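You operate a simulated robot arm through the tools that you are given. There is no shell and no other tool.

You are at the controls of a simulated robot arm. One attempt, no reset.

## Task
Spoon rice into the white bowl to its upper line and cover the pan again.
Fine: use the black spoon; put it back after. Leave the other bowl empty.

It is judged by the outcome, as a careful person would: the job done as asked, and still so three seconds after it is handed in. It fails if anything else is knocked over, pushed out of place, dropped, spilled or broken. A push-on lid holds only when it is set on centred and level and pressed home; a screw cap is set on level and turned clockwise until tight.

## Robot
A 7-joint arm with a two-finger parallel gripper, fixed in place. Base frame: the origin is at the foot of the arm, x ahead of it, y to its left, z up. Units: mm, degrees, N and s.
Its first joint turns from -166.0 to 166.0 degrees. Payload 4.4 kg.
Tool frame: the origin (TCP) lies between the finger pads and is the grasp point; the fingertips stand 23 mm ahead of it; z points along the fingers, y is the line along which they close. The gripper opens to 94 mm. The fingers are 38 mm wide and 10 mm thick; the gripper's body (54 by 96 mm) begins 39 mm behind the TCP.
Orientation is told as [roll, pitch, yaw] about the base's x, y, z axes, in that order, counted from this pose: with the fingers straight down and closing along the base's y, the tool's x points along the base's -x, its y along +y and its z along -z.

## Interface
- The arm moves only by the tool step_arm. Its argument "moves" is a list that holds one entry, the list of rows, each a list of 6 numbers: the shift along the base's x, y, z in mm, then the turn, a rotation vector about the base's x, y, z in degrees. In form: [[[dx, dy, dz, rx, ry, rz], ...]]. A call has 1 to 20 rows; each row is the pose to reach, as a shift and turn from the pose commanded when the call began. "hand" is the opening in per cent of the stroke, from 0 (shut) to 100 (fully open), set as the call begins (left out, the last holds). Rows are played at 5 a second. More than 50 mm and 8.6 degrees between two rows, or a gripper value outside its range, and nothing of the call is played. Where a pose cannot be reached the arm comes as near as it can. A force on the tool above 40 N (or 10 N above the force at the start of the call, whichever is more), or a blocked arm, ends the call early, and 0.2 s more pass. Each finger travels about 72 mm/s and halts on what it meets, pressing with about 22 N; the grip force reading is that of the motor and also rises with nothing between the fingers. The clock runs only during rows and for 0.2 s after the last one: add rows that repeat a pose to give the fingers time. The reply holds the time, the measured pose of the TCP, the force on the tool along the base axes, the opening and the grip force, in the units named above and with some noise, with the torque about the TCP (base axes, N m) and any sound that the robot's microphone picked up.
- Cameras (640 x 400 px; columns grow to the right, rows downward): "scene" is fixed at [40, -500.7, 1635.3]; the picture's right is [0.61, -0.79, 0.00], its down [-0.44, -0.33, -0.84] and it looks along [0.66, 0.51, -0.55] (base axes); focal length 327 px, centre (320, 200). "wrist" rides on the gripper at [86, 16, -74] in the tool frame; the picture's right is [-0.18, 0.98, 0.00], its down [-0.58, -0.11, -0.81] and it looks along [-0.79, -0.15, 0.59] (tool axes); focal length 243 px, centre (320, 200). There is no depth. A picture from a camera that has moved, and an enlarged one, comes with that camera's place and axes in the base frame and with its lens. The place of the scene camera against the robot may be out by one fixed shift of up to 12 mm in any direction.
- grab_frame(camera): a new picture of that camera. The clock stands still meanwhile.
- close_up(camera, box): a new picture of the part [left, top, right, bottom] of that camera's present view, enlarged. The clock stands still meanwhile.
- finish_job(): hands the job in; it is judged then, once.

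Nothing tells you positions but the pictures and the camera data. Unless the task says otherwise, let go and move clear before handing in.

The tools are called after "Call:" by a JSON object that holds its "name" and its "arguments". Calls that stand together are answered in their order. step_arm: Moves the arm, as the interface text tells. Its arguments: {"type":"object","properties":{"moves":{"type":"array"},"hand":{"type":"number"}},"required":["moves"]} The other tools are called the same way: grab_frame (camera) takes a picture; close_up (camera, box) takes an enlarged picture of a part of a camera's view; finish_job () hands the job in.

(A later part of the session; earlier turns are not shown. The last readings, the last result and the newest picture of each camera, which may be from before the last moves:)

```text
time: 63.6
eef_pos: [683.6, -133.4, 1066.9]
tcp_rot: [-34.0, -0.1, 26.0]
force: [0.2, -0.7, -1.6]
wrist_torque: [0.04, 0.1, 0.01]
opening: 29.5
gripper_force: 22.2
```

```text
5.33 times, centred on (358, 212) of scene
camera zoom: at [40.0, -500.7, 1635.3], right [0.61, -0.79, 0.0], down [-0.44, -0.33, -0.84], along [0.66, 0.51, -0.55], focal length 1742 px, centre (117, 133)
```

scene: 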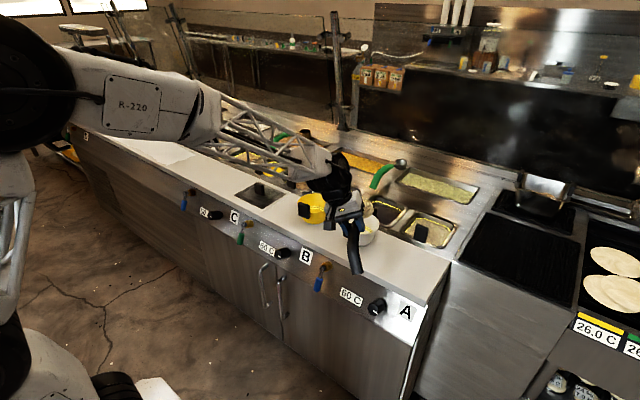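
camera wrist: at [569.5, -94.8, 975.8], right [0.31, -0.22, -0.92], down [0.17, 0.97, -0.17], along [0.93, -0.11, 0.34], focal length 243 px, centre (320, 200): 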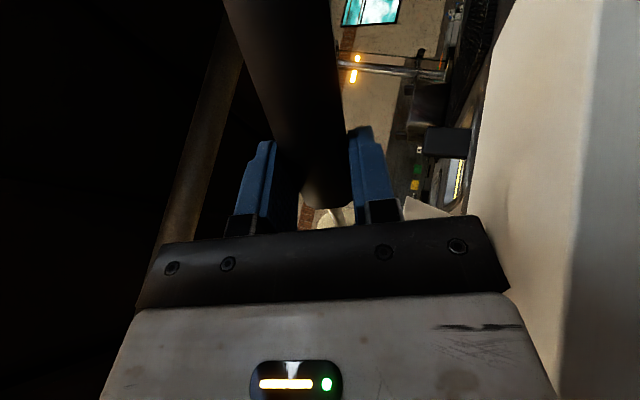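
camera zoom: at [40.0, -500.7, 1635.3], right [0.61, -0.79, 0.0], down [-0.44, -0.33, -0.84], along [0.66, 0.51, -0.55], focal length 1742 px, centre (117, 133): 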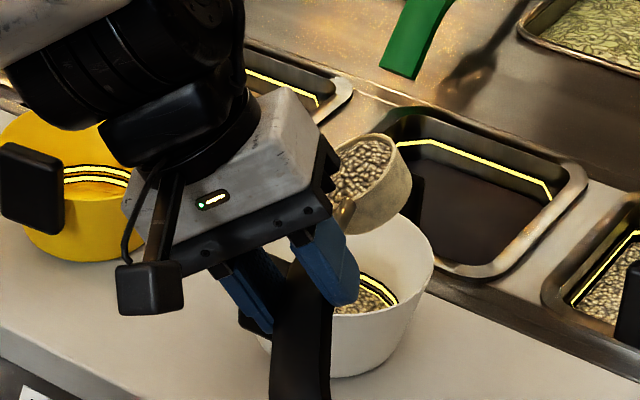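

Call:
{"name": "step_arm", "arguments": {"moves": [[[-2.2, 4.6, -4.1, -7.64, -3.73, 0], [-4.2, 8.6, -8.8, -15.28, -7.45, 0], [-4.2, 8.6, -8.8, -15.28, -7.45, 0]]]}}

Call:
{"name": "close_up", "arguments": {"camera": "scene", "box": [310, 175, 406, 250]}}

```text
time: 64.4
eef_pos: [678.5, -124.6, 1059.3]
tcp_rot: [-51.0, -0.1, 26.0]
force: [-0.4, -0.3, -1.1]
wrist_torque: [-0.03, 0.08, 0.01]
opening: 29.2
gripper_force: 22.2
```

```text
5.33 times, centred on (358, 212) of scene
camera zoom: at [40.0, -500.7, 1635.3], right [0.61, -0.79, 0.0], down [-0.44, -0.33, -0.84], along [0.66, 0.51, -0.55], focal length 1742 px, centre (117, 133)
```

zoom: 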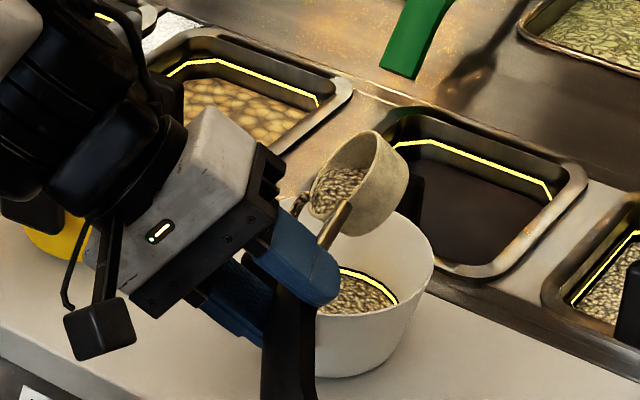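

Call:
{"name": "close_up", "arguments": {"camera": "scene", "box": [345, 200, 393, 240]}}

```text
10.00 times, centred on (369, 220) of scene
camera zoom: at [40.0, -500.7, 1635.3], right [0.61, -0.79, 0.0], down [-0.44, -0.33, -0.84], along [0.66, 0.51, -0.55], focal length 3266 px, centre (-170, 0)
```

zoom: 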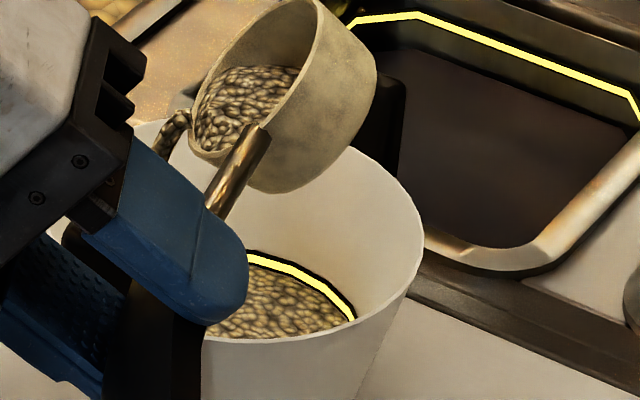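

The level has risen almost to the upper line while rice remains in the spoon. I'll roll back now to stop the flow and check.

Call:
{"name": "step_arm", "arguments": {"moves": [[[2, -4, 4.7, 7.64, 3.73, 0], [4.2, -8.6, 8.8, 15.28, 7.45, 0], [6.7, -13.7, 12, 22.92, 11.18, 0]]]}}

Call:
{"name": "close_up", "arguments": {"camera": "scene", "box": [345, 200, 393, 240]}}

Call:
{"name": "close_up", "arguments": {"camera": "scene", "box": [310, 175, 406, 250]}}

```text
time: 65.2
eef_pos: [685.5, -137.5, 1070.9]
tcp_rot: [-25.4, -0.2, 26.0]
force: [-0.4, -0.2, -1.2]
wrist_torque: [-0.03, 0.09, -0.02]
opening: 29.6
gripper_force: 22.2
```

```text
10.00 times, centred on (369, 220) of scene
camera zoom: at [40.0, -500.7, 1635.3], right [0.61, -0.79, 0.0], down [-0.44, -0.33, -0.84], along [0.66, 0.51, -0.55], focal length 3266 px, centre (-170, 0)
```

zoom: 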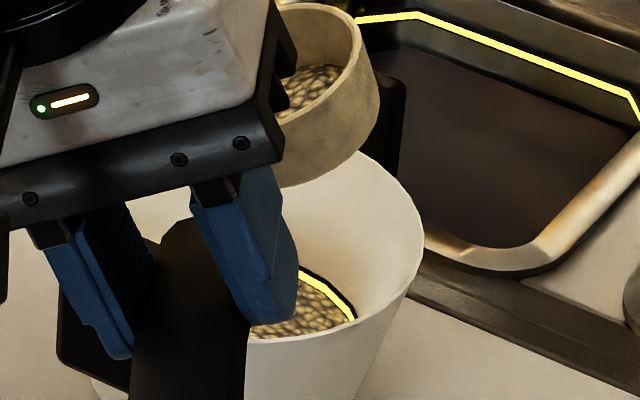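

```text
5.33 times, centred on (358, 212) of scene
camera zoom: at [40.0, -500.7, 1635.3], right [0.61, -0.79, 0.0], down [-0.44, -0.33, -0.84], along [0.66, 0.51, -0.55], focal length 1742 px, centre (117, 133)
```

zoom: 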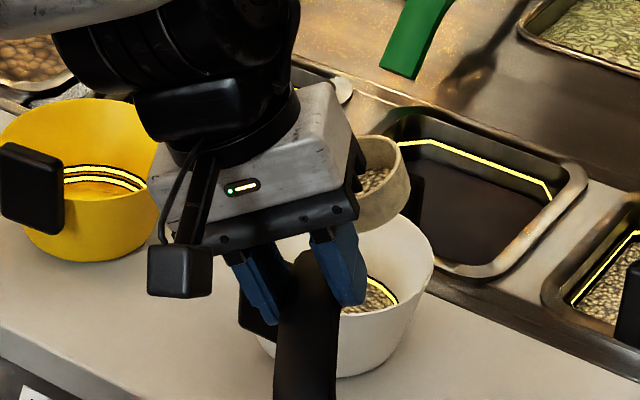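

I'll level the spoon and move aside, keeping the leftover rice in it, to inspect the bowl.

Call:
{"name": "step_arm", "arguments": {"moves": [[[2.7, -5.4, 2.4, 7.64, 3.73, 0], [5.5, -11.2, 3.8, 15.28, 7.45, 0], [8.3, -17, 4.3, 22.92, 11.18, 0], [8.3, -17, 14.3, 22.92, 11.18, 0], [30, -37, 14.3, 22.92, 11.18, 0], [56, -60, 14.3, 22.92, 11.18, 0], [82, -83, 14.3, 22.92, 11.18, 0], [108, -106, 14.3, 22.92, 11.18, 0], [134, -129, 14.3, 22.92, 11.18, 0], [160, -152, 14.3, 22.92, 11.18, 0], [160, -152, 14.3, 22.92, 11.18, 0]]]}}

Call:
{"name": "close_up", "arguments": {"camera": "scene", "box": [340, 205, 392, 245]}}

Call:
{"name": "grab_frame", "arguments": {"camera": "scene"}}

```text
time: 67.6
eef_pos: [845.0, -293.7, 1086.4]
tcp_rot: [0.0, 0.1, 26.0]
force: [0.2, 0.0, -1.4]
wrist_torque: [-0.06, 0.11, -0.01]
opening: 29.6
gripper_force: 22.7
```

```text
10.00 times, centred on (366, 225) of scene
camera zoom: at [40.0, -500.7, 1635.3], right [0.61, -0.79, 0.0], down [-0.44, -0.33, -0.84], along [0.66, 0.51, -0.55], focal length 3266 px, centre (-140, -50)
```

zoom: 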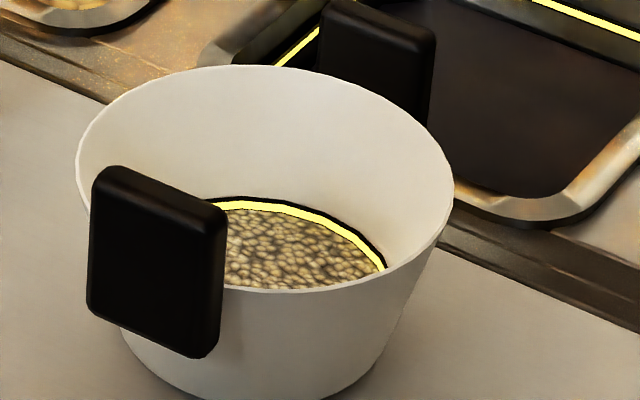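

```text
taken
```

scene: 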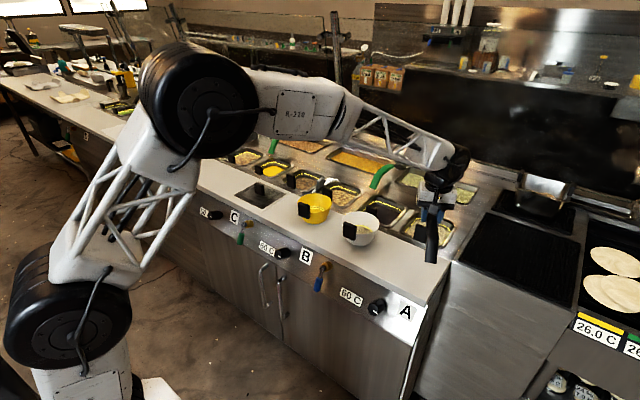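

Call:
{"name": "close_up", "arguments": {"camera": "scene", "box": [354, 218, 382, 236]}}

Call:
{"name": "close_up", "arguments": {"camera": "scene", "box": [299, 196, 331, 216]}}

```text
16.00 times, centred on (368, 227) of scene
camera zoom: at [40.0, -500.7, 1635.3], right [0.61, -0.79, 0.0], down [-0.44, -0.33, -0.84], along [0.66, 0.51, -0.55], focal length 5226 px, centre (-448, -232)
```

zoom: 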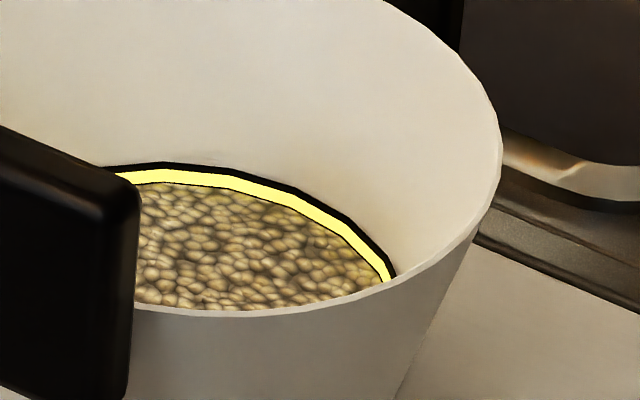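

```text
16.00 times, centred on (315, 206) of scene
camera zoom: at [40.0, -500.7, 1635.3], right [0.61, -0.79, 0.0], down [-0.44, -0.33, -0.84], along [0.66, 0.51, -0.55], focal length 5226 px, centre (400, 104)
```

zoom: 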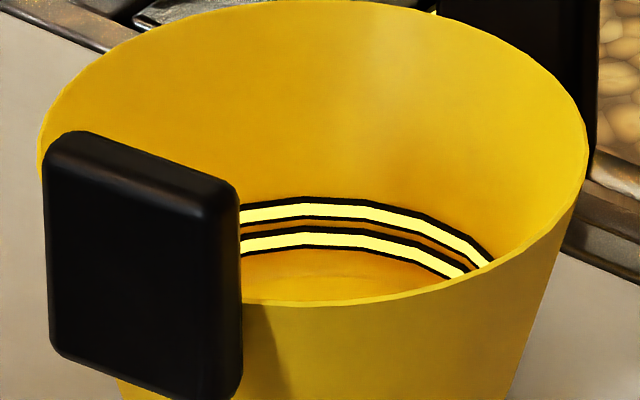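

The rice is just under the upper line, about 2 mm short of its middle. I'll return and add a little more in small controlled tips.

Call:
{"name": "step_arm", "arguments": {"moves": [[[-10, 9, 0, 0, 0, 0], [-32, 28.5, 0, 0, 0, 0], [-58, 51.6, 0, 0, 0, 0], [-84, 74.8, 0, 0, 0, 0], [-108, 96, 0, 0, 0, 0], [-130, 115.7, 0, 0, 0, 0], [-145, 129, -4, 0, 0, 0], [-151.7, 135, -10, 0, 0, 0], [-151.7, 135, -10, 0, 0, 0]]]}}

Call:
{"name": "step_arm", "arguments": {"moves": [[[-2.85, 5.85, -0.5, -7.64, -3.73, 0], [-5.64, 11.56, -1.9, -15.28, -7.45, 0], [-8.3, 17, -4.3, -22.92, -11.18, 0], [-10.8, 22.1, -7.5, -30.56, -14.91, 0], [-13, 26.7, -11.6, -38.2, -18.63, 0]]]}}

Call:
{"name": "close_up", "arguments": {"camera": "scene", "box": [340, 190, 400, 240]}}

```text
time: 69.6
eef_pos: [693.5, -153.0, 1076.6]
tcp_rot: [0.0, -0.1, 26.0]
force: [0.4, -0.2, 0.0]
wrist_torque: [-0.03, 0.04, 0.05]
opening: 29.7
gripper_force: 21.9
```

```text
time: 70.8
eef_pos: [681.2, -129.6, 1064.1]
tcp_rot: [-42.6, 0.1, 26.1]
force: [-0.9, -0.4, -1.2]
wrist_torque: [0.01, 0.12, -0.03]
opening: 29.4
gripper_force: 22.1
```

```text
8.00 times, centred on (370, 215) of scene
camera zoom: at [40.0, -500.7, 1635.3], right [0.61, -0.79, 0.0], down [-0.44, -0.33, -0.84], along [0.66, 0.51, -0.55], focal length 2613 px, centre (-80, 80)
```

zoom: 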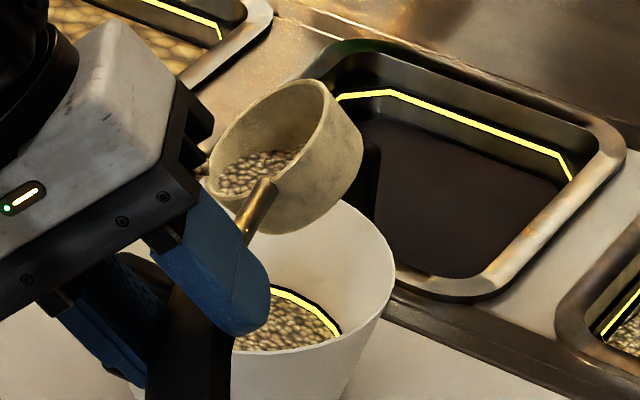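

Call:
{"name": "step_arm", "arguments": {"moves": [[[-1.1, 2.2, -2.4, -4.04, -1.97, 0]]]}}

Call:
{"name": "close_up", "arguments": {"camera": "scene", "box": [340, 190, 400, 240]}}

```text
time: 71.2
eef_pos: [679.8, -124.8, 1061.3]
tcp_rot: [-47.0, -0.1, 26.0]
force: [-0.6, -0.2, -1.1]
wrist_torque: [-0.04, 0.09, 0.01]
opening: 29.7
gripper_force: 22.2
```

```text
8.00 times, centred on (370, 215) of scene
camera zoom: at [40.0, -500.7, 1635.3], right [0.61, -0.79, 0.0], down [-0.44, -0.33, -0.84], along [0.66, 0.51, -0.55], focal length 2613 px, centre (-80, 80)
```

zoom: 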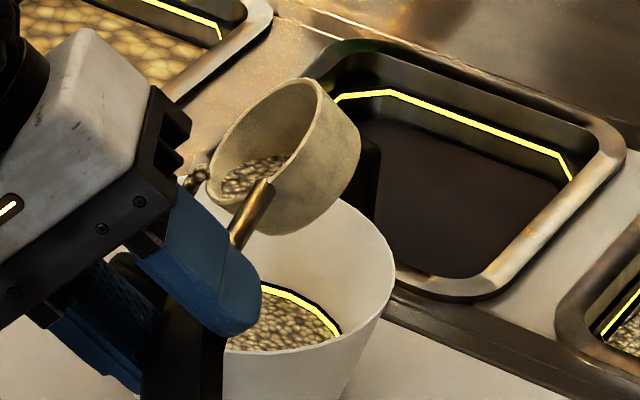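

Call:
{"name": "close_up", "arguments": {"camera": "scene", "box": [358, 218, 390, 240]}}

```text
16.00 times, centred on (374, 229) of scene
camera zoom: at [40.0, -500.7, 1635.3], right [0.61, -0.79, 0.0], down [-0.44, -0.33, -0.84], along [0.66, 0.51, -0.55], focal length 5226 px, centre (-544, -264)
```

zoom: 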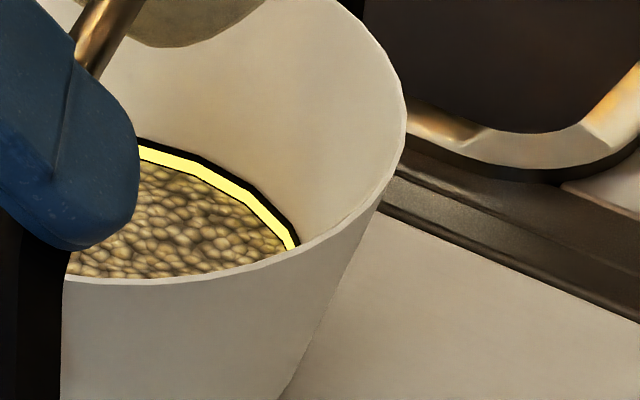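

Call:
{"name": "step_arm", "arguments": {"moves": [[[0, 0, 0, 0, 0, 0]]]}}

Call:
{"name": "close_up", "arguments": {"camera": "scene", "box": [358, 218, 390, 240]}}

Call:
{"name": "close_up", "arguments": {"camera": "scene", "box": [340, 190, 400, 240]}}

```text
time: 71.6
eef_pos: [680.7, -126.3, 1061.2]
tcp_rot: [-47.0, 0.0, 26.0]
force: [0.9, 0.0, -1.4]
wrist_torque: [0.02, 0.15, 0.0]
opening: 29.6
gripper_force: 22.5
```

```text
16.00 times, centred on (374, 229) of scene
camera zoom: at [40.0, -500.7, 1635.3], right [0.61, -0.79, 0.0], down [-0.44, -0.33, -0.84], along [0.66, 0.51, -0.55], focal length 5226 px, centre (-544, -264)
```

zoom: 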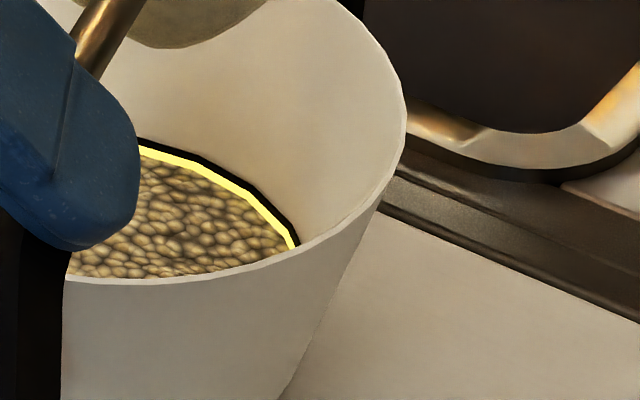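

```text
8.00 times, centred on (370, 215) of scene
camera zoom: at [40.0, -500.7, 1635.3], right [0.61, -0.79, 0.0], down [-0.44, -0.33, -0.84], along [0.66, 0.51, -0.55], focal length 2613 px, centre (-80, 80)
```

zoom: 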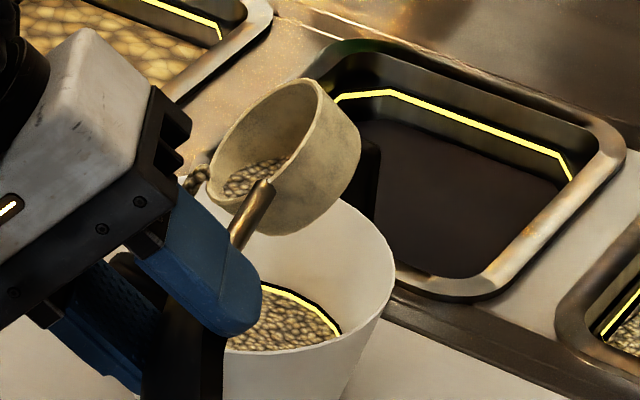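

The rice now covers half of the upper yellow line. Stopping the pour and levelling.

Call:
{"name": "step_arm", "arguments": {"moves": [[[2.1, -4.3, 4.4, 7.64, 3.73, 0], [4.5, -9.1, 8.1, 15.28, 7.45, 0], [7, -14.4, 10.9, 22.92, 11.18, 0], [9.8, -20, 12.9, 30.56, 14.91, 0], [12.6, -25.8, 13.9, 38.2, 18.63, 0], [14.1, -28.9, 14, 42.24, 20.6, 0], [14.1, -28.9, 24, 42.24, 20.6, 0], [14.1, -28.9, 24, 42.24, 20.6, 0]]]}}

Call:
{"name": "step_arm", "arguments": {"moves": [[[10, -9, 0, 0, 0, 0], [32, -28.5, 0, 0, 0, 0], [58, -51.6, 0, 0, 0, 0], [84, -74.8, 0, 0, 0, 0], [110, -98, 0, 0, 0, 0], [136, -121, 0, 0, 0, 0], [160, -142.5, 0, 0, 0, 0], [178, -158.5, 0, 0, 0, 0], [187.4, -167.6, 0, 0, 0, 0], [187.4, -167.6, 0, 0, 0, 0]]]}}

Call:
{"name": "close_up", "arguments": {"camera": "scene", "box": [354, 218, 382, 236]}}

Call:
{"name": "close_up", "arguments": {"camera": "scene", "box": [340, 170, 480, 260]}}

```text
time: 73.4
eef_pos: [693.3, -154.9, 1084.3]
tcp_rot: [0.0, 0.0, 26.0]
force: [0.1, 0.2, -2.0]
wrist_torque: [-0.06, 0.08, -0.03]
opening: 29.7
gripper_force: 22.1
```

```text
time: 75.6
eef_pos: [882.4, -321.3, 1086.7]
tcp_rot: [0.0, 0.0, 25.9]
force: [0.4, 0.5, -0.8]
wrist_torque: [-0.05, 0.07, 0.01]
opening: 29.5
gripper_force: 22.0
```

```text
16.00 times, centred on (368, 227) of scene
camera zoom: at [40.0, -500.7, 1635.3], right [0.61, -0.79, 0.0], down [-0.44, -0.33, -0.84], along [0.66, 0.51, -0.55], focal length 5226 px, centre (-448, -232)
```

zoom: 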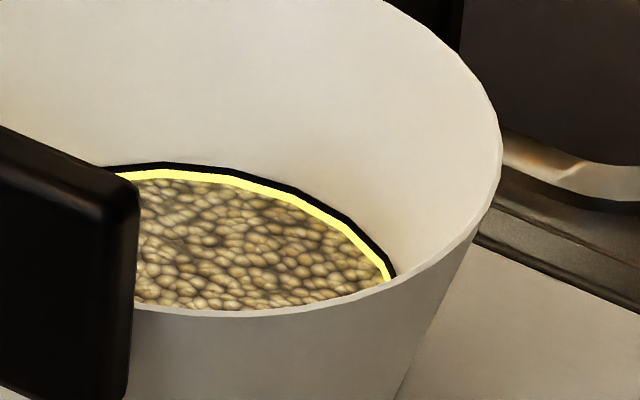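

```text
4.44 times, centred on (410, 215) of scene
camera zoom: at [40.0, -500.7, 1635.3], right [0.61, -0.79, 0.0], down [-0.44, -0.33, -0.84], along [0.66, 0.51, -0.55], focal length 1452 px, centre (-80, 133)
```

zoom: 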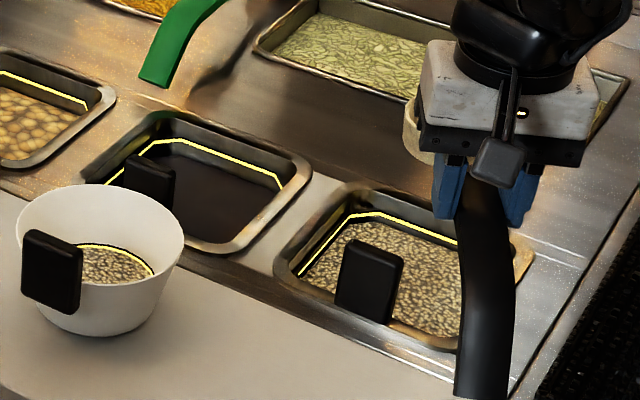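

The bowl is at the upper line. Next I'll tip the leftover rice in the spoon back into the pan, turning to yaw 50° first so the gripper stays away from the bowl.

Call:
{"name": "step_arm", "arguments": {"moves": [[[15.5, -14, -2, 0, 0, 8], [31, -28, -4, 0, 0, 16], [46.6, -41.8, -5, 0, 0, 24], [46.6, -41.8, -5, 0, 0, 24]]]}}

Call:
{"name": "step_arm", "arguments": {"moves": [[[-5, 4.2, -0.5, -5.46, -6.51, 0], [-9.9, 8.3, -1.9, -10.93, -13.02, 0], [-14.5, 12.2, -4.3, -16.39, -19.53, 0], [-18.8, 15.8, -7.5, -21.86, -26.04, 0], [-18.8, 15.8, -7.5, -21.86, -26.04, 0]]]}}

Call:
{"name": "grab_frame", "arguments": {"camera": "scene"}}

Call:
{"name": "close_up", "arguments": {"camera": "scene", "box": [370, 160, 498, 250]}}

```text
time: 76.6
eef_pos: [928.7, -363.6, 1080.9]
tcp_rot: [-0.1, 0.0, 49.9]
force: [0.1, 0.0, -1.9]
wrist_torque: [-0.08, 0.04, 0.02]
opening: 29.5
gripper_force: 22.4
```

```text
time: 77.8
eef_pos: [910.1, -348.0, 1072.4]
tcp_rot: [-34.1, 0.1, 50.0]
force: [0.4, 0.1, -1.2]
wrist_torque: [-0.05, 0.08, 0.0]
opening: 29.4
gripper_force: 21.8
```

```text
taken
```

scene: 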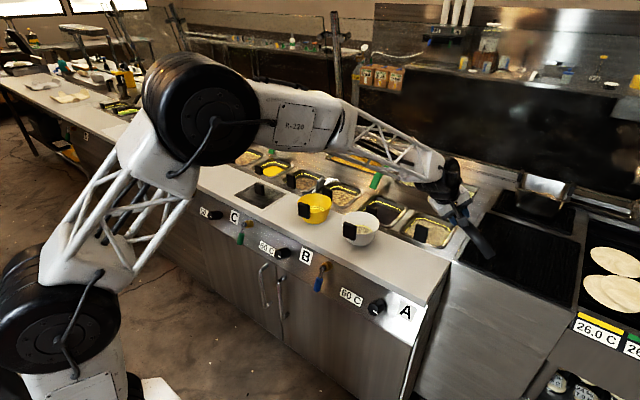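

```text
4.44 times, centred on (434, 205) of scene
camera zoom: at [40.0, -500.7, 1635.3], right [0.61, -0.79, 0.0], down [-0.44, -0.33, -0.84], along [0.66, 0.51, -0.55], focal length 1452 px, centre (-187, 178)
```

zoom: 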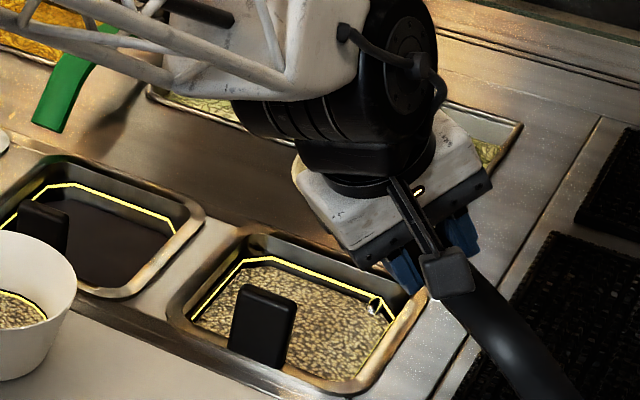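

Call:
{"name": "step_arm", "arguments": {"moves": [[[-4, 3.3, -4.1, -5.46, -6.51, 0], [-7.4, 6.2, -8.8, -10.93, -13.02, 0], [-10.2, 8.6, -14.2, -16.39, -19.53, 0], [-12.5, 10.4, -20, -21.86, -26.04, 0]]]}}

Call:
{"name": "close_up", "arguments": {"camera": "scene", "box": [350, 150, 498, 250]}}

```text
time: 78.8
eef_pos: [899.2, -338.7, 1062.8]
tcp_rot: [-68.7, -0.4, 50.0]
force: [0.8, 0.2, 11.7]
wrist_torque: [0.39, 0.49, -0.01]
opening: 29.8
gripper_force: 22.0
```

```text
4.00 times, centred on (424, 200) of scene
camera zoom: at [40.0, -500.7, 1635.3], right [0.61, -0.79, 0.0], down [-0.44, -0.33, -0.84], along [0.66, 0.51, -0.55], focal length 1307 px, centre (-96, 200)
```

zoom: 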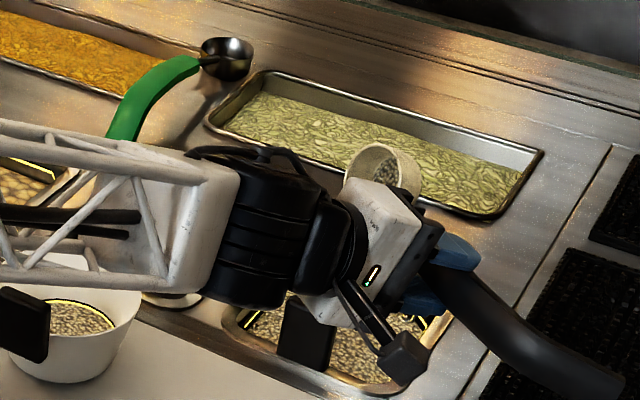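

The force reading rose to 11.7 N and z is 11 mm above command, so something may be touching. I'll look before going further.

Call:
{"name": "grab_frame", "arguments": {"camera": "scene"}}

Call:
{"name": "grab_frame", "arguments": {"camera": "wrist"}}

Call:
{"name": "close_up", "arguments": {"camera": "scene", "box": [400, 170, 480, 250]}}

```text
taken
```

scene: 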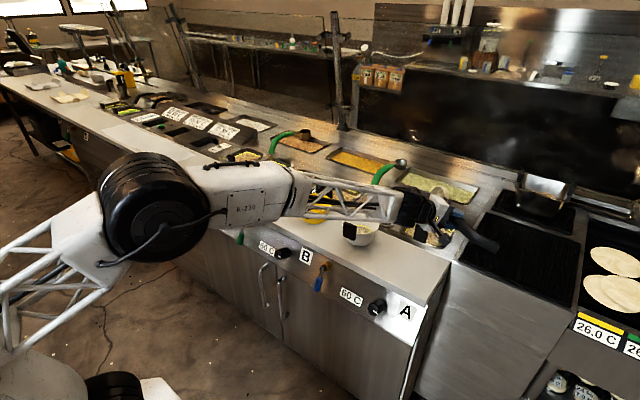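

```text
taken
camera wrist: at [787.0, -354.8, 1075.8], right [-0.15, 0.37, -0.91], down [-0.17, 0.9, 0.4], along [0.97, 0.22, -0.07], focal length 243 px, centre (320, 200)
```

wrist: 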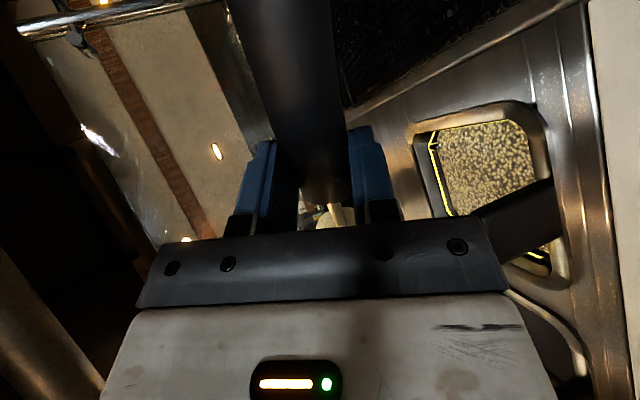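

```text
5.00 times, centred on (440, 210) of scene
camera zoom: at [40.0, -500.7, 1635.3], right [0.61, -0.79, 0.0], down [-0.44, -0.33, -0.84], along [0.66, 0.51, -0.55], focal length 1633 px, centre (-280, 150)
```

zoom: 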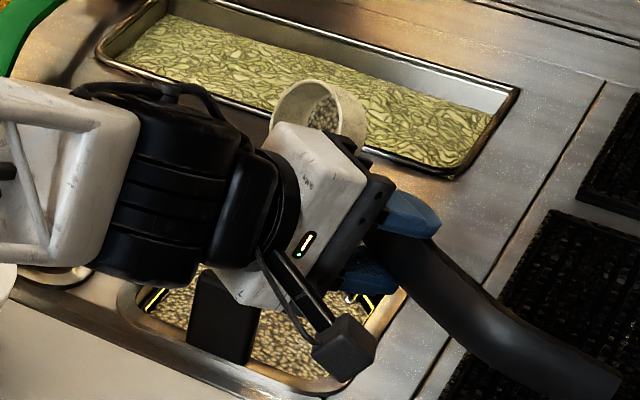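

Call:
{"name": "step_arm", "arguments": {"moves": [[[0, 0, 8, 0, 0, 0]]]}}

Call:
{"name": "close_up", "arguments": {"camera": "scene", "box": [400, 170, 480, 250]}}

```text
time: 79.2
eef_pos: [898.0, -338.4, 1061.8]
tcp_rot: [-67.9, 0.0, 50.0]
force: [-0.7, -0.2, -0.9]
wrist_torque: [-0.05, 0.08, 0.01]
opening: 29.4
gripper_force: 21.9
```

```text
5.00 times, centred on (440, 210) of scene
camera zoom: at [40.0, -500.7, 1635.3], right [0.61, -0.79, 0.0], down [-0.44, -0.33, -0.84], along [0.66, 0.51, -0.55], focal length 1633 px, centre (-280, 150)
```

zoom: 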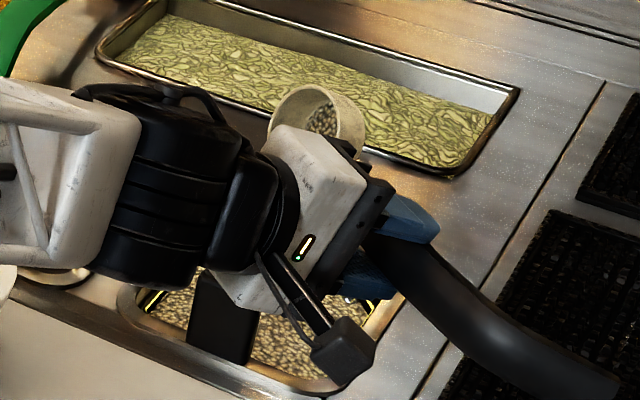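

The contact signal vanished after raising 8 mm. I'll keep the gripper higher while finishing the roll.

Call:
{"name": "step_arm", "arguments": {"moves": [[[0, 0, 15, 0, 0, 0], [0, 0, 30, 0, 0, 0], [-1.5, 1.3, 24, -5.46, -6.51, 0], [-2.3, 2, 18, -10.93, -13.02, 0], [-2.3, 2, 18, -10.93, -13.02, 0]]]}}

Call:
{"name": "close_up", "arguments": {"camera": "scene", "box": [380, 160, 492, 250]}}

```text
time: 80.4
eef_pos: [897.0, -335.2, 1080.3]
tcp_rot: [-85.1, 0.0, 50.0]
force: [0.3, 0.4, -0.9]
wrist_torque: [-0.05, 0.12, 0.0]
opening: 29.5
gripper_force: 22.3
```

```text
4.44 times, centred on (436, 205) of scene
camera zoom: at [40.0, -500.7, 1635.3], right [0.61, -0.79, 0.0], down [-0.44, -0.33, -0.84], along [0.66, 0.51, -0.55], focal length 1452 px, centre (-196, 178)
```

zoom: 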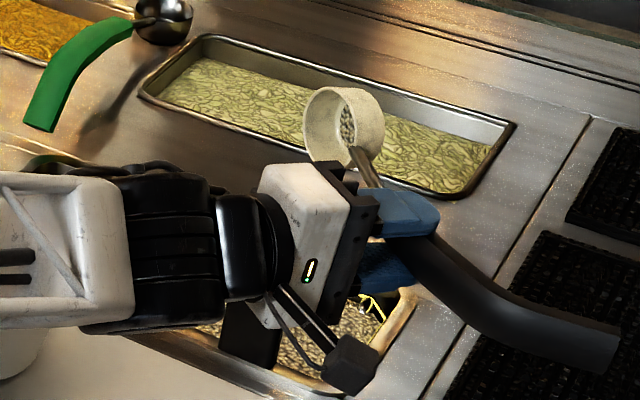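

Call:
{"name": "step_arm", "arguments": {"moves": [[[0, 0, -3, -5.46, -6.51, 0], [0.6, -0.5, -6, -10.93, -13.02, 0], [1.9, -1.6, -9, -16.39, -19.53, 0], [3.8, -3.2, -11, -21.86, -26.04, 0], [3.8, -3.2, -11, -21.86, -26.04, 0], [3.8, -3.2, -11, -21.86, -26.04, 0]]]}}

Call:
{"name": "close_up", "arguments": {"camera": "scene", "box": [380, 160, 492, 250]}}

```text
time: 81.8
eef_pos: [899.4, -340.0, 1068.3]
tcp_rot: [-119.0, 0.0, 50.1]
force: [0.1, -0.8, -0.8]
wrist_torque: [-0.03, 0.11, 0.04]
opening: 29.7
gripper_force: 22.0
```

```text
4.44 times, centred on (436, 205) of scene
camera zoom: at [40.0, -500.7, 1635.3], right [0.61, -0.79, 0.0], down [-0.44, -0.33, -0.84], along [0.66, 0.51, -0.55], focal length 1452 px, centre (-196, 178)
```

zoom: 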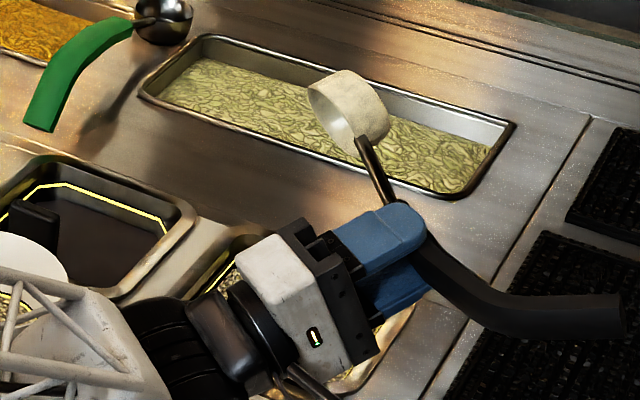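

The spoon is empty. I'll roll back to level at a safe height.

Call:
{"name": "step_arm", "arguments": {"moves": [[[2, -1.8, 8, 5.46, 6.51, 0], [4, -3.6, 16, 10.93, 13.02, 0], [6, -5.4, 24, 16.39, 19.53, 0], [8, -7, 32, 21.86, 26.04, 0], [10, -9, 36, 27.32, 32.56, 0], [12, -10.8, 38, 32.78, 39.07, 0], [14, -12.5, 40, 38.25, 45.58, 0], [16, -14, 40, 43.71, 52.09, 0], [18, -16, 40, 49.17, 58.6, 0], [20, -17.8, 40, 54.64, 65.11, 0], [22, -19, 40, 60.1, 71.62, 0], [24, -21, 40, 65.57, 78.13, 0], [27, -23, 40, 71.03, 84.64, 0], [29.8, -25, 40, 76.49, 91.15, 0], [29.8, -25, 40, 76.49, 91.15, 0]]]}}

Call:
{"name": "close_up", "arguments": {"camera": "scene", "box": [340, 170, 500, 270]}}

Call:
{"name": "grab_frame", "arguments": {"camera": "scene"}}

```text
time: 85.0
eef_pos: [927.5, -364.1, 1107.7]
tcp_rot: [0.0, 0.0, 50.1]
force: [0.6, 0.2, -1.6]
wrist_torque: [-0.05, 0.02, 0.03]
opening: 29.4
gripper_force: 22.3
```

```text
4.00 times, centred on (420, 220) of scene
camera zoom: at [40.0, -500.7, 1635.3], right [0.61, -0.79, 0.0], down [-0.44, -0.33, -0.84], along [0.66, 0.51, -0.55], focal length 1307 px, centre (-80, 120)
```

zoom: 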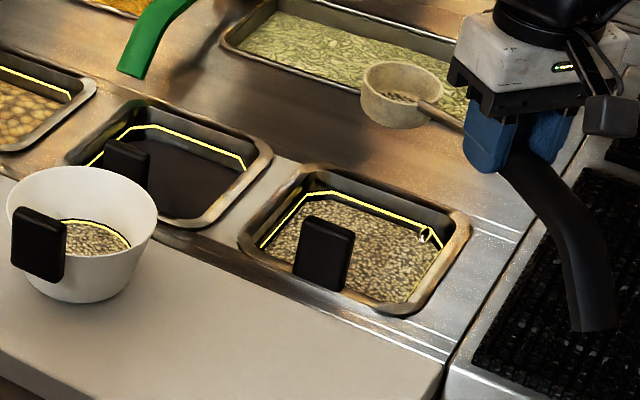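

```text
taken
```

scene: 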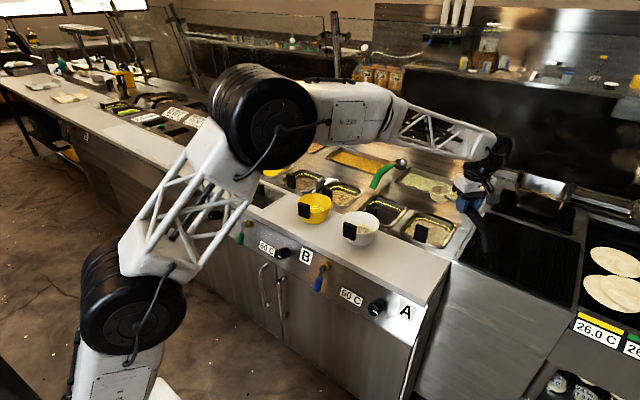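

Call:
{"name": "close_up", "arguments": {"camera": "scene", "box": [420, 180, 460, 205]}}

Call:
{"name": "close_up", "arguments": {"camera": "scene", "box": [396, 208, 464, 250]}}

Call:
{"name": "close_up", "arguments": {"camera": "scene", "box": [335, 200, 399, 250]}}

```text
16.00 times, centred on (440, 192) of scene
camera zoom: at [40.0, -500.7, 1635.3], right [0.61, -0.79, 0.0], down [-0.44, -0.33, -0.84], along [0.66, 0.51, -0.55], focal length 5226 px, centre (-1600, 320)
```

zoom: 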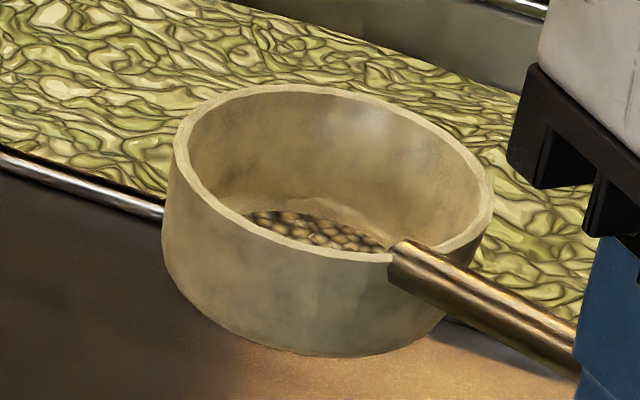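

```text
9.41 times, centred on (430, 229) of scene
camera zoom: at [40.0, -500.7, 1635.3], right [0.61, -0.79, 0.0], down [-0.44, -0.33, -0.84], along [0.66, 0.51, -0.55], focal length 3074 px, centre (-715, -73)
```

zoom: 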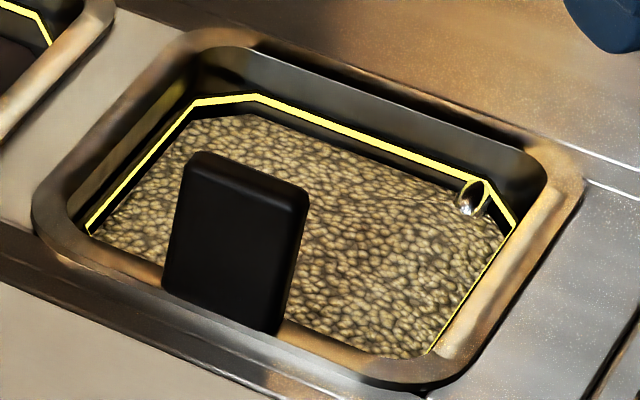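

```text
8.00 times, centred on (367, 225) of scene
camera zoom: at [40.0, -500.7, 1635.3], right [0.61, -0.79, 0.0], down [-0.44, -0.33, -0.84], along [0.66, 0.51, -0.55], focal length 2613 px, centre (-56, 0)
```

zoom: 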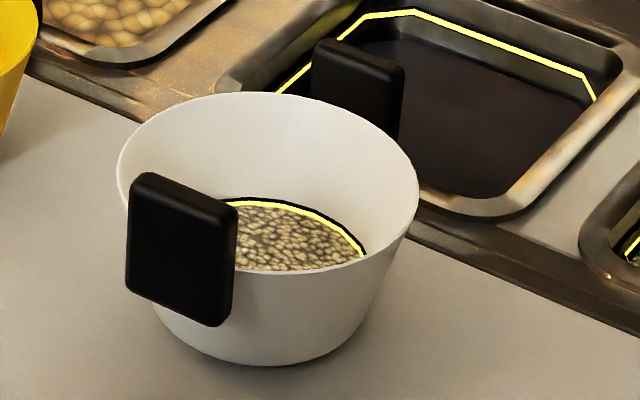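

A thin layer of rice is still in the spoon. I also notice a small ring-like object lying in the rice near the pan's far corner; it's not part of my task and I'll leave it alone. I'll invert the spoon over the pan again and hold longer.

Call:
{"name": "step_arm", "arguments": {"moves": [[[-2, 1.8, 0, -5.46, -6.51, 0], [-4, 3.6, 0, -10.93, -13.02, 0], [-6, 5.4, 0, -16.39, -19.53, 0], [-8, 7, 0, -21.86, -26.04, 0], [-10, 9, 0, -27.32, -32.56, 0], [-12, 10.8, 0, -32.78, -39.07, 0], [-14, 12.5, 0, -38.25, -45.58, 0], [-16, 14, 0, -43.71, -52.09, 0], [-18, 16, 0, -49.17, -58.6, 0], [-20, 17.8, -4, -54.64, -65.11, 0], [-22, 19, -10, -60.1, -71.62, 0], [-24, 21, -18, -65.57, -78.13, 0], [-27, 23, -26, -71.03, -84.64, 0], [-29.8, 25, -34, -76.49, -91.15, 0], [-29.8, 25, -38, -80.99, -96.5, 0], [-29.8, 25, -38, -80.99, -96.5, 0], [-29.8, 25, -38, -80.99, -96.5, 0], [-29.8, 25, -38, -80.99, -96.5, 0], [-29.8, 25, -38, -80.99, -96.5, 0], [-29.8, 25, -38, -80.99, -96.5, 0]]]}}

Call:
{"name": "step_arm", "arguments": {"moves": [[[0, 0, 0, 0, 0, 0], [0, 0, 4, 0, 0, 0], [0, 0, -4, 0, 0, 0], [0, 0, 4, 0, 0, 0], [0, 0, -4, 0, 0, 0], [0, 0, 0, 0, 0, 0]]]}}

Call:
{"name": "close_up", "arguments": {"camera": "scene", "box": [380, 150, 492, 240]}}

```text
time: 89.2
eef_pos: [899.3, -340.2, 1069.2]
tcp_rot: [-125.9, 0.0, 50.0]
force: [-0.5, -0.2, -0.4]
wrist_torque: [-0.04, 0.07, 0.0]
opening: 29.6
gripper_force: 22.2
```

```text
time: 90.6
eef_pos: [898.7, -339.3, 1068.9]
tcp_rot: [-126.0, 0.0, 50.0]
force: [0.1, -0.2, -1.4]
wrist_torque: [-0.04, 0.09, -0.01]
opening: 29.3
gripper_force: 22.6
```

```text
4.44 times, centred on (436, 195) of scene
camera zoom: at [40.0, -500.7, 1635.3], right [0.61, -0.79, 0.0], down [-0.44, -0.33, -0.84], along [0.66, 0.51, -0.55], focal length 1452 px, centre (-196, 222)
```

zoom: 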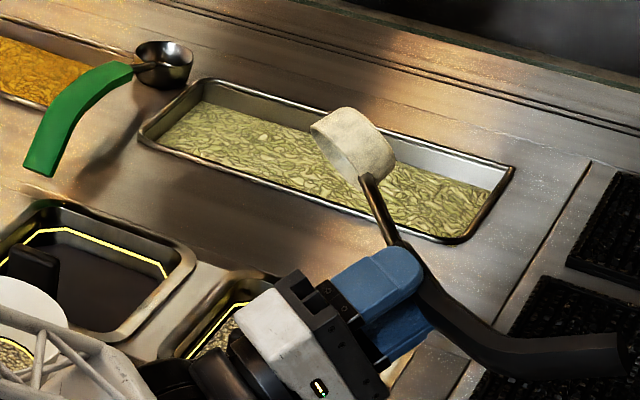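

Call:
{"name": "step_arm", "arguments": {"moves": [[[2, -1.7, 6, 5.4, 6.433, 0], [4, -3.3, 12, 10.8, 12.87, 0], [6, -5, 18, 16.2, 19.3, 0], [8, -6.7, 24, 21.6, 25.73, 0], [10, -8.3, 30, 27, 32.17, 0], [12, -10, 36, 32.4, 38.6, 0], [14, -11.7, 38, 37.8, 45.03, 0], [16, -13.3, 38, 43.2, 51.47, 0], [18, -15, 38, 48.6, 57.9, 0], [20, -16.7, 38, 54, 64.33, 0], [22, -18.3, 38, 59.4, 70.77, 0], [24, -20, 38, 64.8, 77.2, 0], [26, -21.7, 38, 70.2, 83.63, 0], [28, -23.3, 38, 75.6, 90.07, 0], [29.8, -25, 38, 80.99, 96.5, 0], [29.8, -25, 38, 80.99, 96.5, 0]]]}}

Call:
{"name": "close_up", "arguments": {"camera": "scene", "box": [420, 180, 460, 205]}}

Call:
{"name": "close_up", "arguments": {"camera": "scene", "box": [396, 208, 464, 250]}}

```text
time: 94.0
eef_pos: [927.7, -364.1, 1108.4]
tcp_rot: [0.2, 0.1, 49.9]
force: [0.0, 0.0, -1.2]
wrist_torque: [0.0, 0.04, 0.02]
opening: 29.3
gripper_force: 21.4
```

```text
16.00 times, centred on (440, 192) of scene
camera zoom: at [40.0, -500.7, 1635.3], right [0.61, -0.79, 0.0], down [-0.44, -0.33, -0.84], along [0.66, 0.51, -0.55], focal length 5226 px, centre (-1600, 320)
```

zoom: 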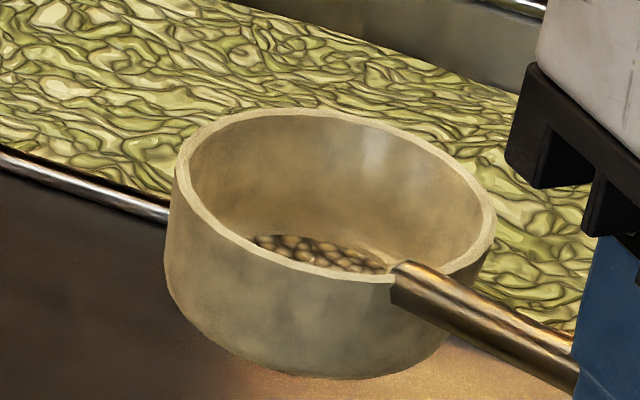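

```text
9.41 times, centred on (430, 229) of scene
camera zoom: at [40.0, -500.7, 1635.3], right [0.61, -0.79, 0.0], down [-0.44, -0.33, -0.84], along [0.66, 0.51, -0.55], focal length 3074 px, centre (-715, -73)
```

zoom: 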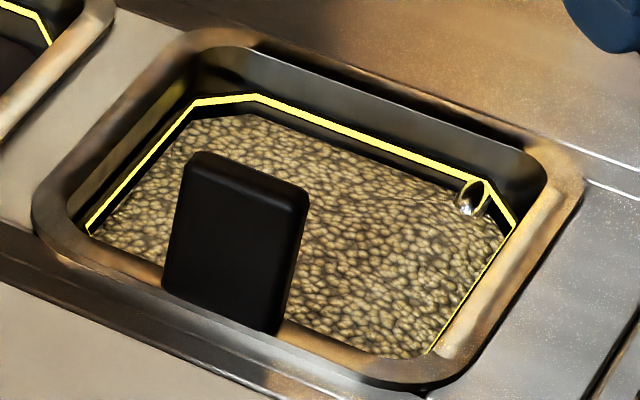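

What's left is a thin stuck film that does not fall off, so the spoon is effectively empty. I'll carry it back to its place at the left.

Call:
{"name": "step_arm", "arguments": {"moves": [[[-33.5, 32.2, 2, 0, 0, -8], [-67, 64.5, 4, 0, 0, -16], [-100.5, 96.7, 6, 0, 0, -24], [-134, 129, 8, 0, 0, -32], [-167.5, 161.2, 10, 0, 0, -40], [-201, 193.5, 12, 0, 0, -48], [-234.5, 225.7, 13.5, 0, 0, -56], [-268, 258, 13.5, 0, 0, -64], [-268.8, 303.6, 13.5, 0, 0, -67.2], [-269.7, 349.2, 13.5, 0, 0, -70.3], [-270.5, 394.8, 13.5, 0, 0, -73.5], [-271.3, 440.4, 13.5, 0, 0, -76.7], [-272.2, 486, 13.5, 0, 0, -79.8], [-273, 531.6, 13.5, 0, 0, -83], [-273.8, 577.2, 13.5, 0, 0, -86.2], [-274.7, 622.8, 13.5, 0, 0, -89.3], [-275.5, 668.4, 13.5, 0, 0, -92.5], [-276.3, 714, 13.5, 0, 0, -95.7], [-277.2, 759.6, 13.5, 0, 0, -98.8], [-278, 805, 13.5, 0, 0, -102]]]}}

Call:
{"name": "step_arm", "arguments": {"moves": [[[17.9, 36.3, 0, 0, 0, -4.22], [35.8, 72.6, 0, 0, 0, -8.44], [53.7, 108.9, 0, 0, 0, -12.67], [71.6, 145.2, 0, 0, 0, -16.89], [89.4, 181.5, 0, 0, 0, -21.1], [107.3, 217.8, 0, 0, 0, -25.3], [125.2, 254.2, 0, 0, 0, -29.6], [143.1, 290.5, 0, 0, 0, -33.8], [161, 326.8, 0, 0, 0, -38], [161, 326.8, 0, 0, 0, -38]]]}}

Call:
{"name": "close_up", "arguments": {"camera": "scene", "box": [160, 90, 288, 190]}}

Call:
{"name": "grab_frame", "arguments": {"camera": "wrist"}}

```text
time: 98.2
eef_pos: [648.9, 440.9, 1121.4]
tcp_rot: [0.0, 0.0, -52.0]
force: [-1.3, -0.1, -1.5]
wrist_torque: [0.05, 0.06, -0.01]
opening: 29.5
gripper_force: 22.5
```

```text
time: 100.4
eef_pos: [810.2, 766.7, 1119.8]
tcp_rot: [-0.1, 0.0, -90.0]
force: [-0.1, -0.1, -0.8]
wrist_torque: [0.07, 0.0, 0.0]
opening: 29.3
gripper_force: 22.2
```

```text
4.00 times, centred on (224, 140) of scene
camera zoom: at [40.0, -500.7, 1635.3], right [0.61, -0.79, 0.0], down [-0.44, -0.33, -0.84], along [0.66, 0.51, -0.55], focal length 1307 px, centre (704, 440)
```

zoom: 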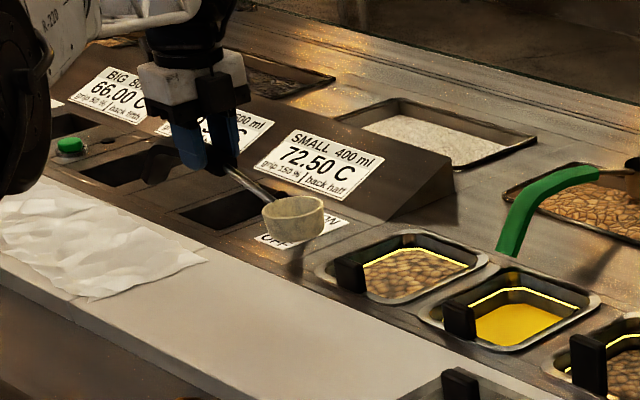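

```text
taken
camera wrist: at [827.0, 854.0, 1195.7], right [0.98, -0.18, 0.0], down [-0.11, -0.58, 0.81], along [-0.15, -0.79, -0.59], focal length 243 px, centre (320, 200)
```

wrist: 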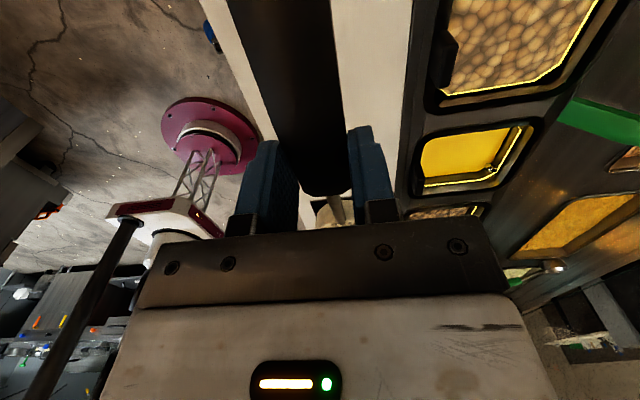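

The spoon is back above its spot. I'll lower it toward the original pose.

Call:
{"name": "step_arm", "arguments": {"moves": [[[0, 0, -35, 0, 0, 0], [0, 0, -70, 0, 0, 0], [0, 0, -100, 0, 0, 0], [0, 0, -120, 0, 0, 0], [0, 0, -128, 0, 0, 0], [0, 0, -128, 0, 0, 0]]]}}

Call:
{"name": "close_up", "arguments": {"camera": "scene", "box": [160, 120, 256, 180]}}

```text
time: 101.8
eef_pos: [812.2, 766.6, 992.8]
tcp_rot: [-0.1, 0.1, -89.9]
force: [-0.4, 0.2, -0.8]
wrist_torque: [0.08, -0.03, -0.01]
opening: 29.0
gripper_force: 22.2
```

```text
6.67 times, centred on (208, 150) of scene
camera zoom: at [40.0, -500.7, 1635.3], right [0.61, -0.79, 0.0], down [-0.44, -0.33, -0.84], along [0.66, 0.51, -0.55], focal length 2178 px, centre (1067, 533)
```

zoom: 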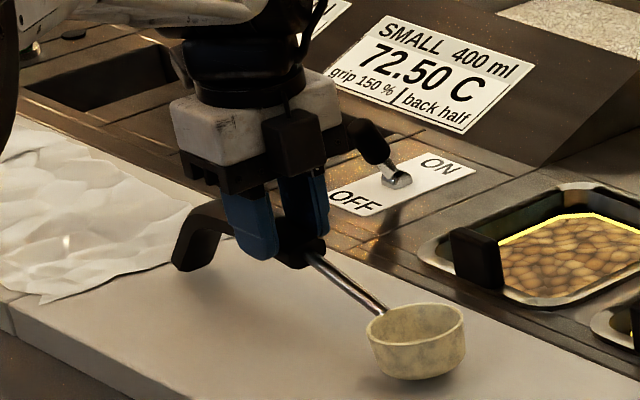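

Call:
{"name": "step_arm", "arguments": {"moves": [[[0, 0, -4, 0, 0, 0], [0, 0, -7, 0, 0, 0], [0, 0, -9, 0, 0, 0], [0, 0, -9, 0, 0, 0]]]}}

Call:
{"name": "close_up", "arguments": {"camera": "scene", "box": [160, 120, 256, 180]}}

```text
time: 102.8
eef_pos: [810.2, 766.9, 985.1]
tcp_rot: [0.1, 0.0, -90.0]
force: [-0.9, -4.8, 17.2]
wrist_torque: [-0.24, 0.13, -0.05]
opening: 29.2
gripper_force: 21.8
```

```text
6.67 times, centred on (208, 150) of scene
camera zoom: at [40.0, -500.7, 1635.3], right [0.61, -0.79, 0.0], down [-0.44, -0.33, -0.84], along [0.66, 0.51, -0.55], focal length 2178 px, centre (1067, 533)
```

zoom: 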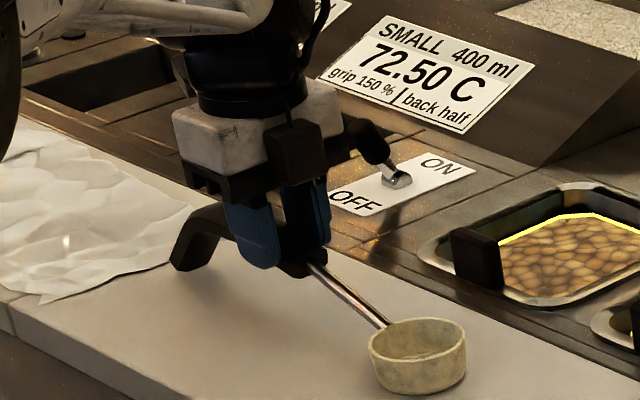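

Contact felt; the spoon is back on the counter, about 4 mm off its original spot. I'll lift slightly, correct and set it down.

Call:
{"name": "step_arm", "arguments": {"moves": [[[0, 0, 4, 0, 0, 0], [1, -1.5, 6, 0, 0, 0], [2, -3, 6, 0, 0, 0], [2, -3, 3, 0, 0, 0], [2, -3, 1.5, 0, 0, 0], [2, -3, 1, 0, 0, 0], [2, -3, 1, 0, 0, 0]]]}}

Call:
{"name": "close_up", "arguments": {"camera": "scene", "box": [160, 120, 256, 180]}}

```text
time: 104.4
eef_pos: [813.9, 765.1, 986.2]
tcp_rot: [0.0, -0.1, -89.9]
force: [-0.8, -0.6, 4.1]
wrist_torque: [-0.71, 0.05, -0.06]
opening: 29.2
gripper_force: 22.1
```

```text
6.67 times, centred on (208, 150) of scene
camera zoom: at [40.0, -500.7, 1635.3], right [0.61, -0.79, 0.0], down [-0.44, -0.33, -0.84], along [0.66, 0.51, -0.55], focal length 2178 px, centre (1067, 533)
```

zoom: 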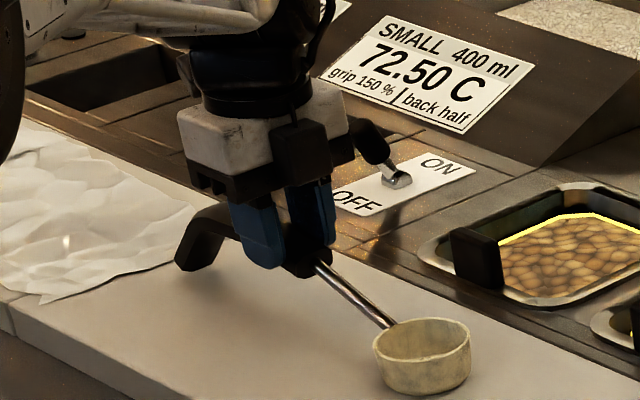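

Call:
{"name": "step_arm", "arguments": {"moves": [[[0, 0, -1.5, 0, 0, 0], [0, 0, -3, 0, 0, 0], [0, 0, -3, 0, 0, 0]]]}}

Call:
{"name": "step_arm", "arguments": {"moves": [[[0, 0, 0, 0, 0, 0], [0, 0, 0, 0, 0, 0], [0, 0, 0, 0, 0, 0], [0, 0, 0, 0, 0, 0], [0, 0, 0, 0, 0, 0]]], "hand": 100}}

Call:
{"name": "close_up", "arguments": {"camera": "scene", "box": [160, 120, 256, 180]}}

```text
time: 105.2
eef_pos: [814.1, 766.0, 983.4]
tcp_rot: [0.1, 0.0, -90.0]
force: [1.3, 3.3, 24.2]
wrist_torque: [0.16, 0.01, -0.06]
opening: 29.4
gripper_force: 21.5
```

```text
time: 106.4
eef_pos: [812.1, 765.5, 981.9]
tcp_rot: [0.0, 0.0, -90.0]
force: [0.6, 0.5, -0.2]
wrist_torque: [-0.01, 0.02, -0.01]
opening: 93.9
gripper_force: 0.1
```

```text
6.67 times, centred on (208, 150) of scene
camera zoom: at [40.0, -500.7, 1635.3], right [0.61, -0.79, 0.0], down [-0.44, -0.33, -0.84], along [0.66, 0.51, -0.55], focal length 2178 px, centre (1067, 533)
```

zoom: 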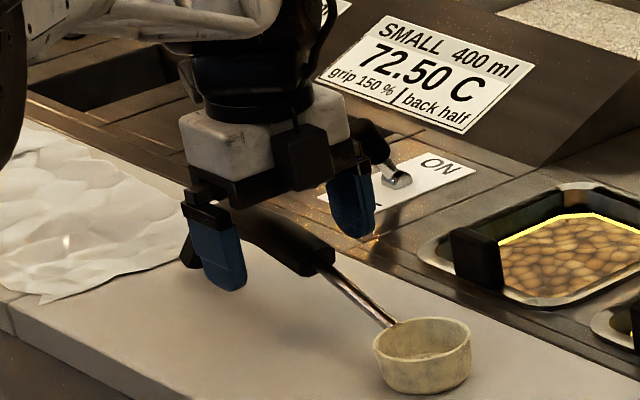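

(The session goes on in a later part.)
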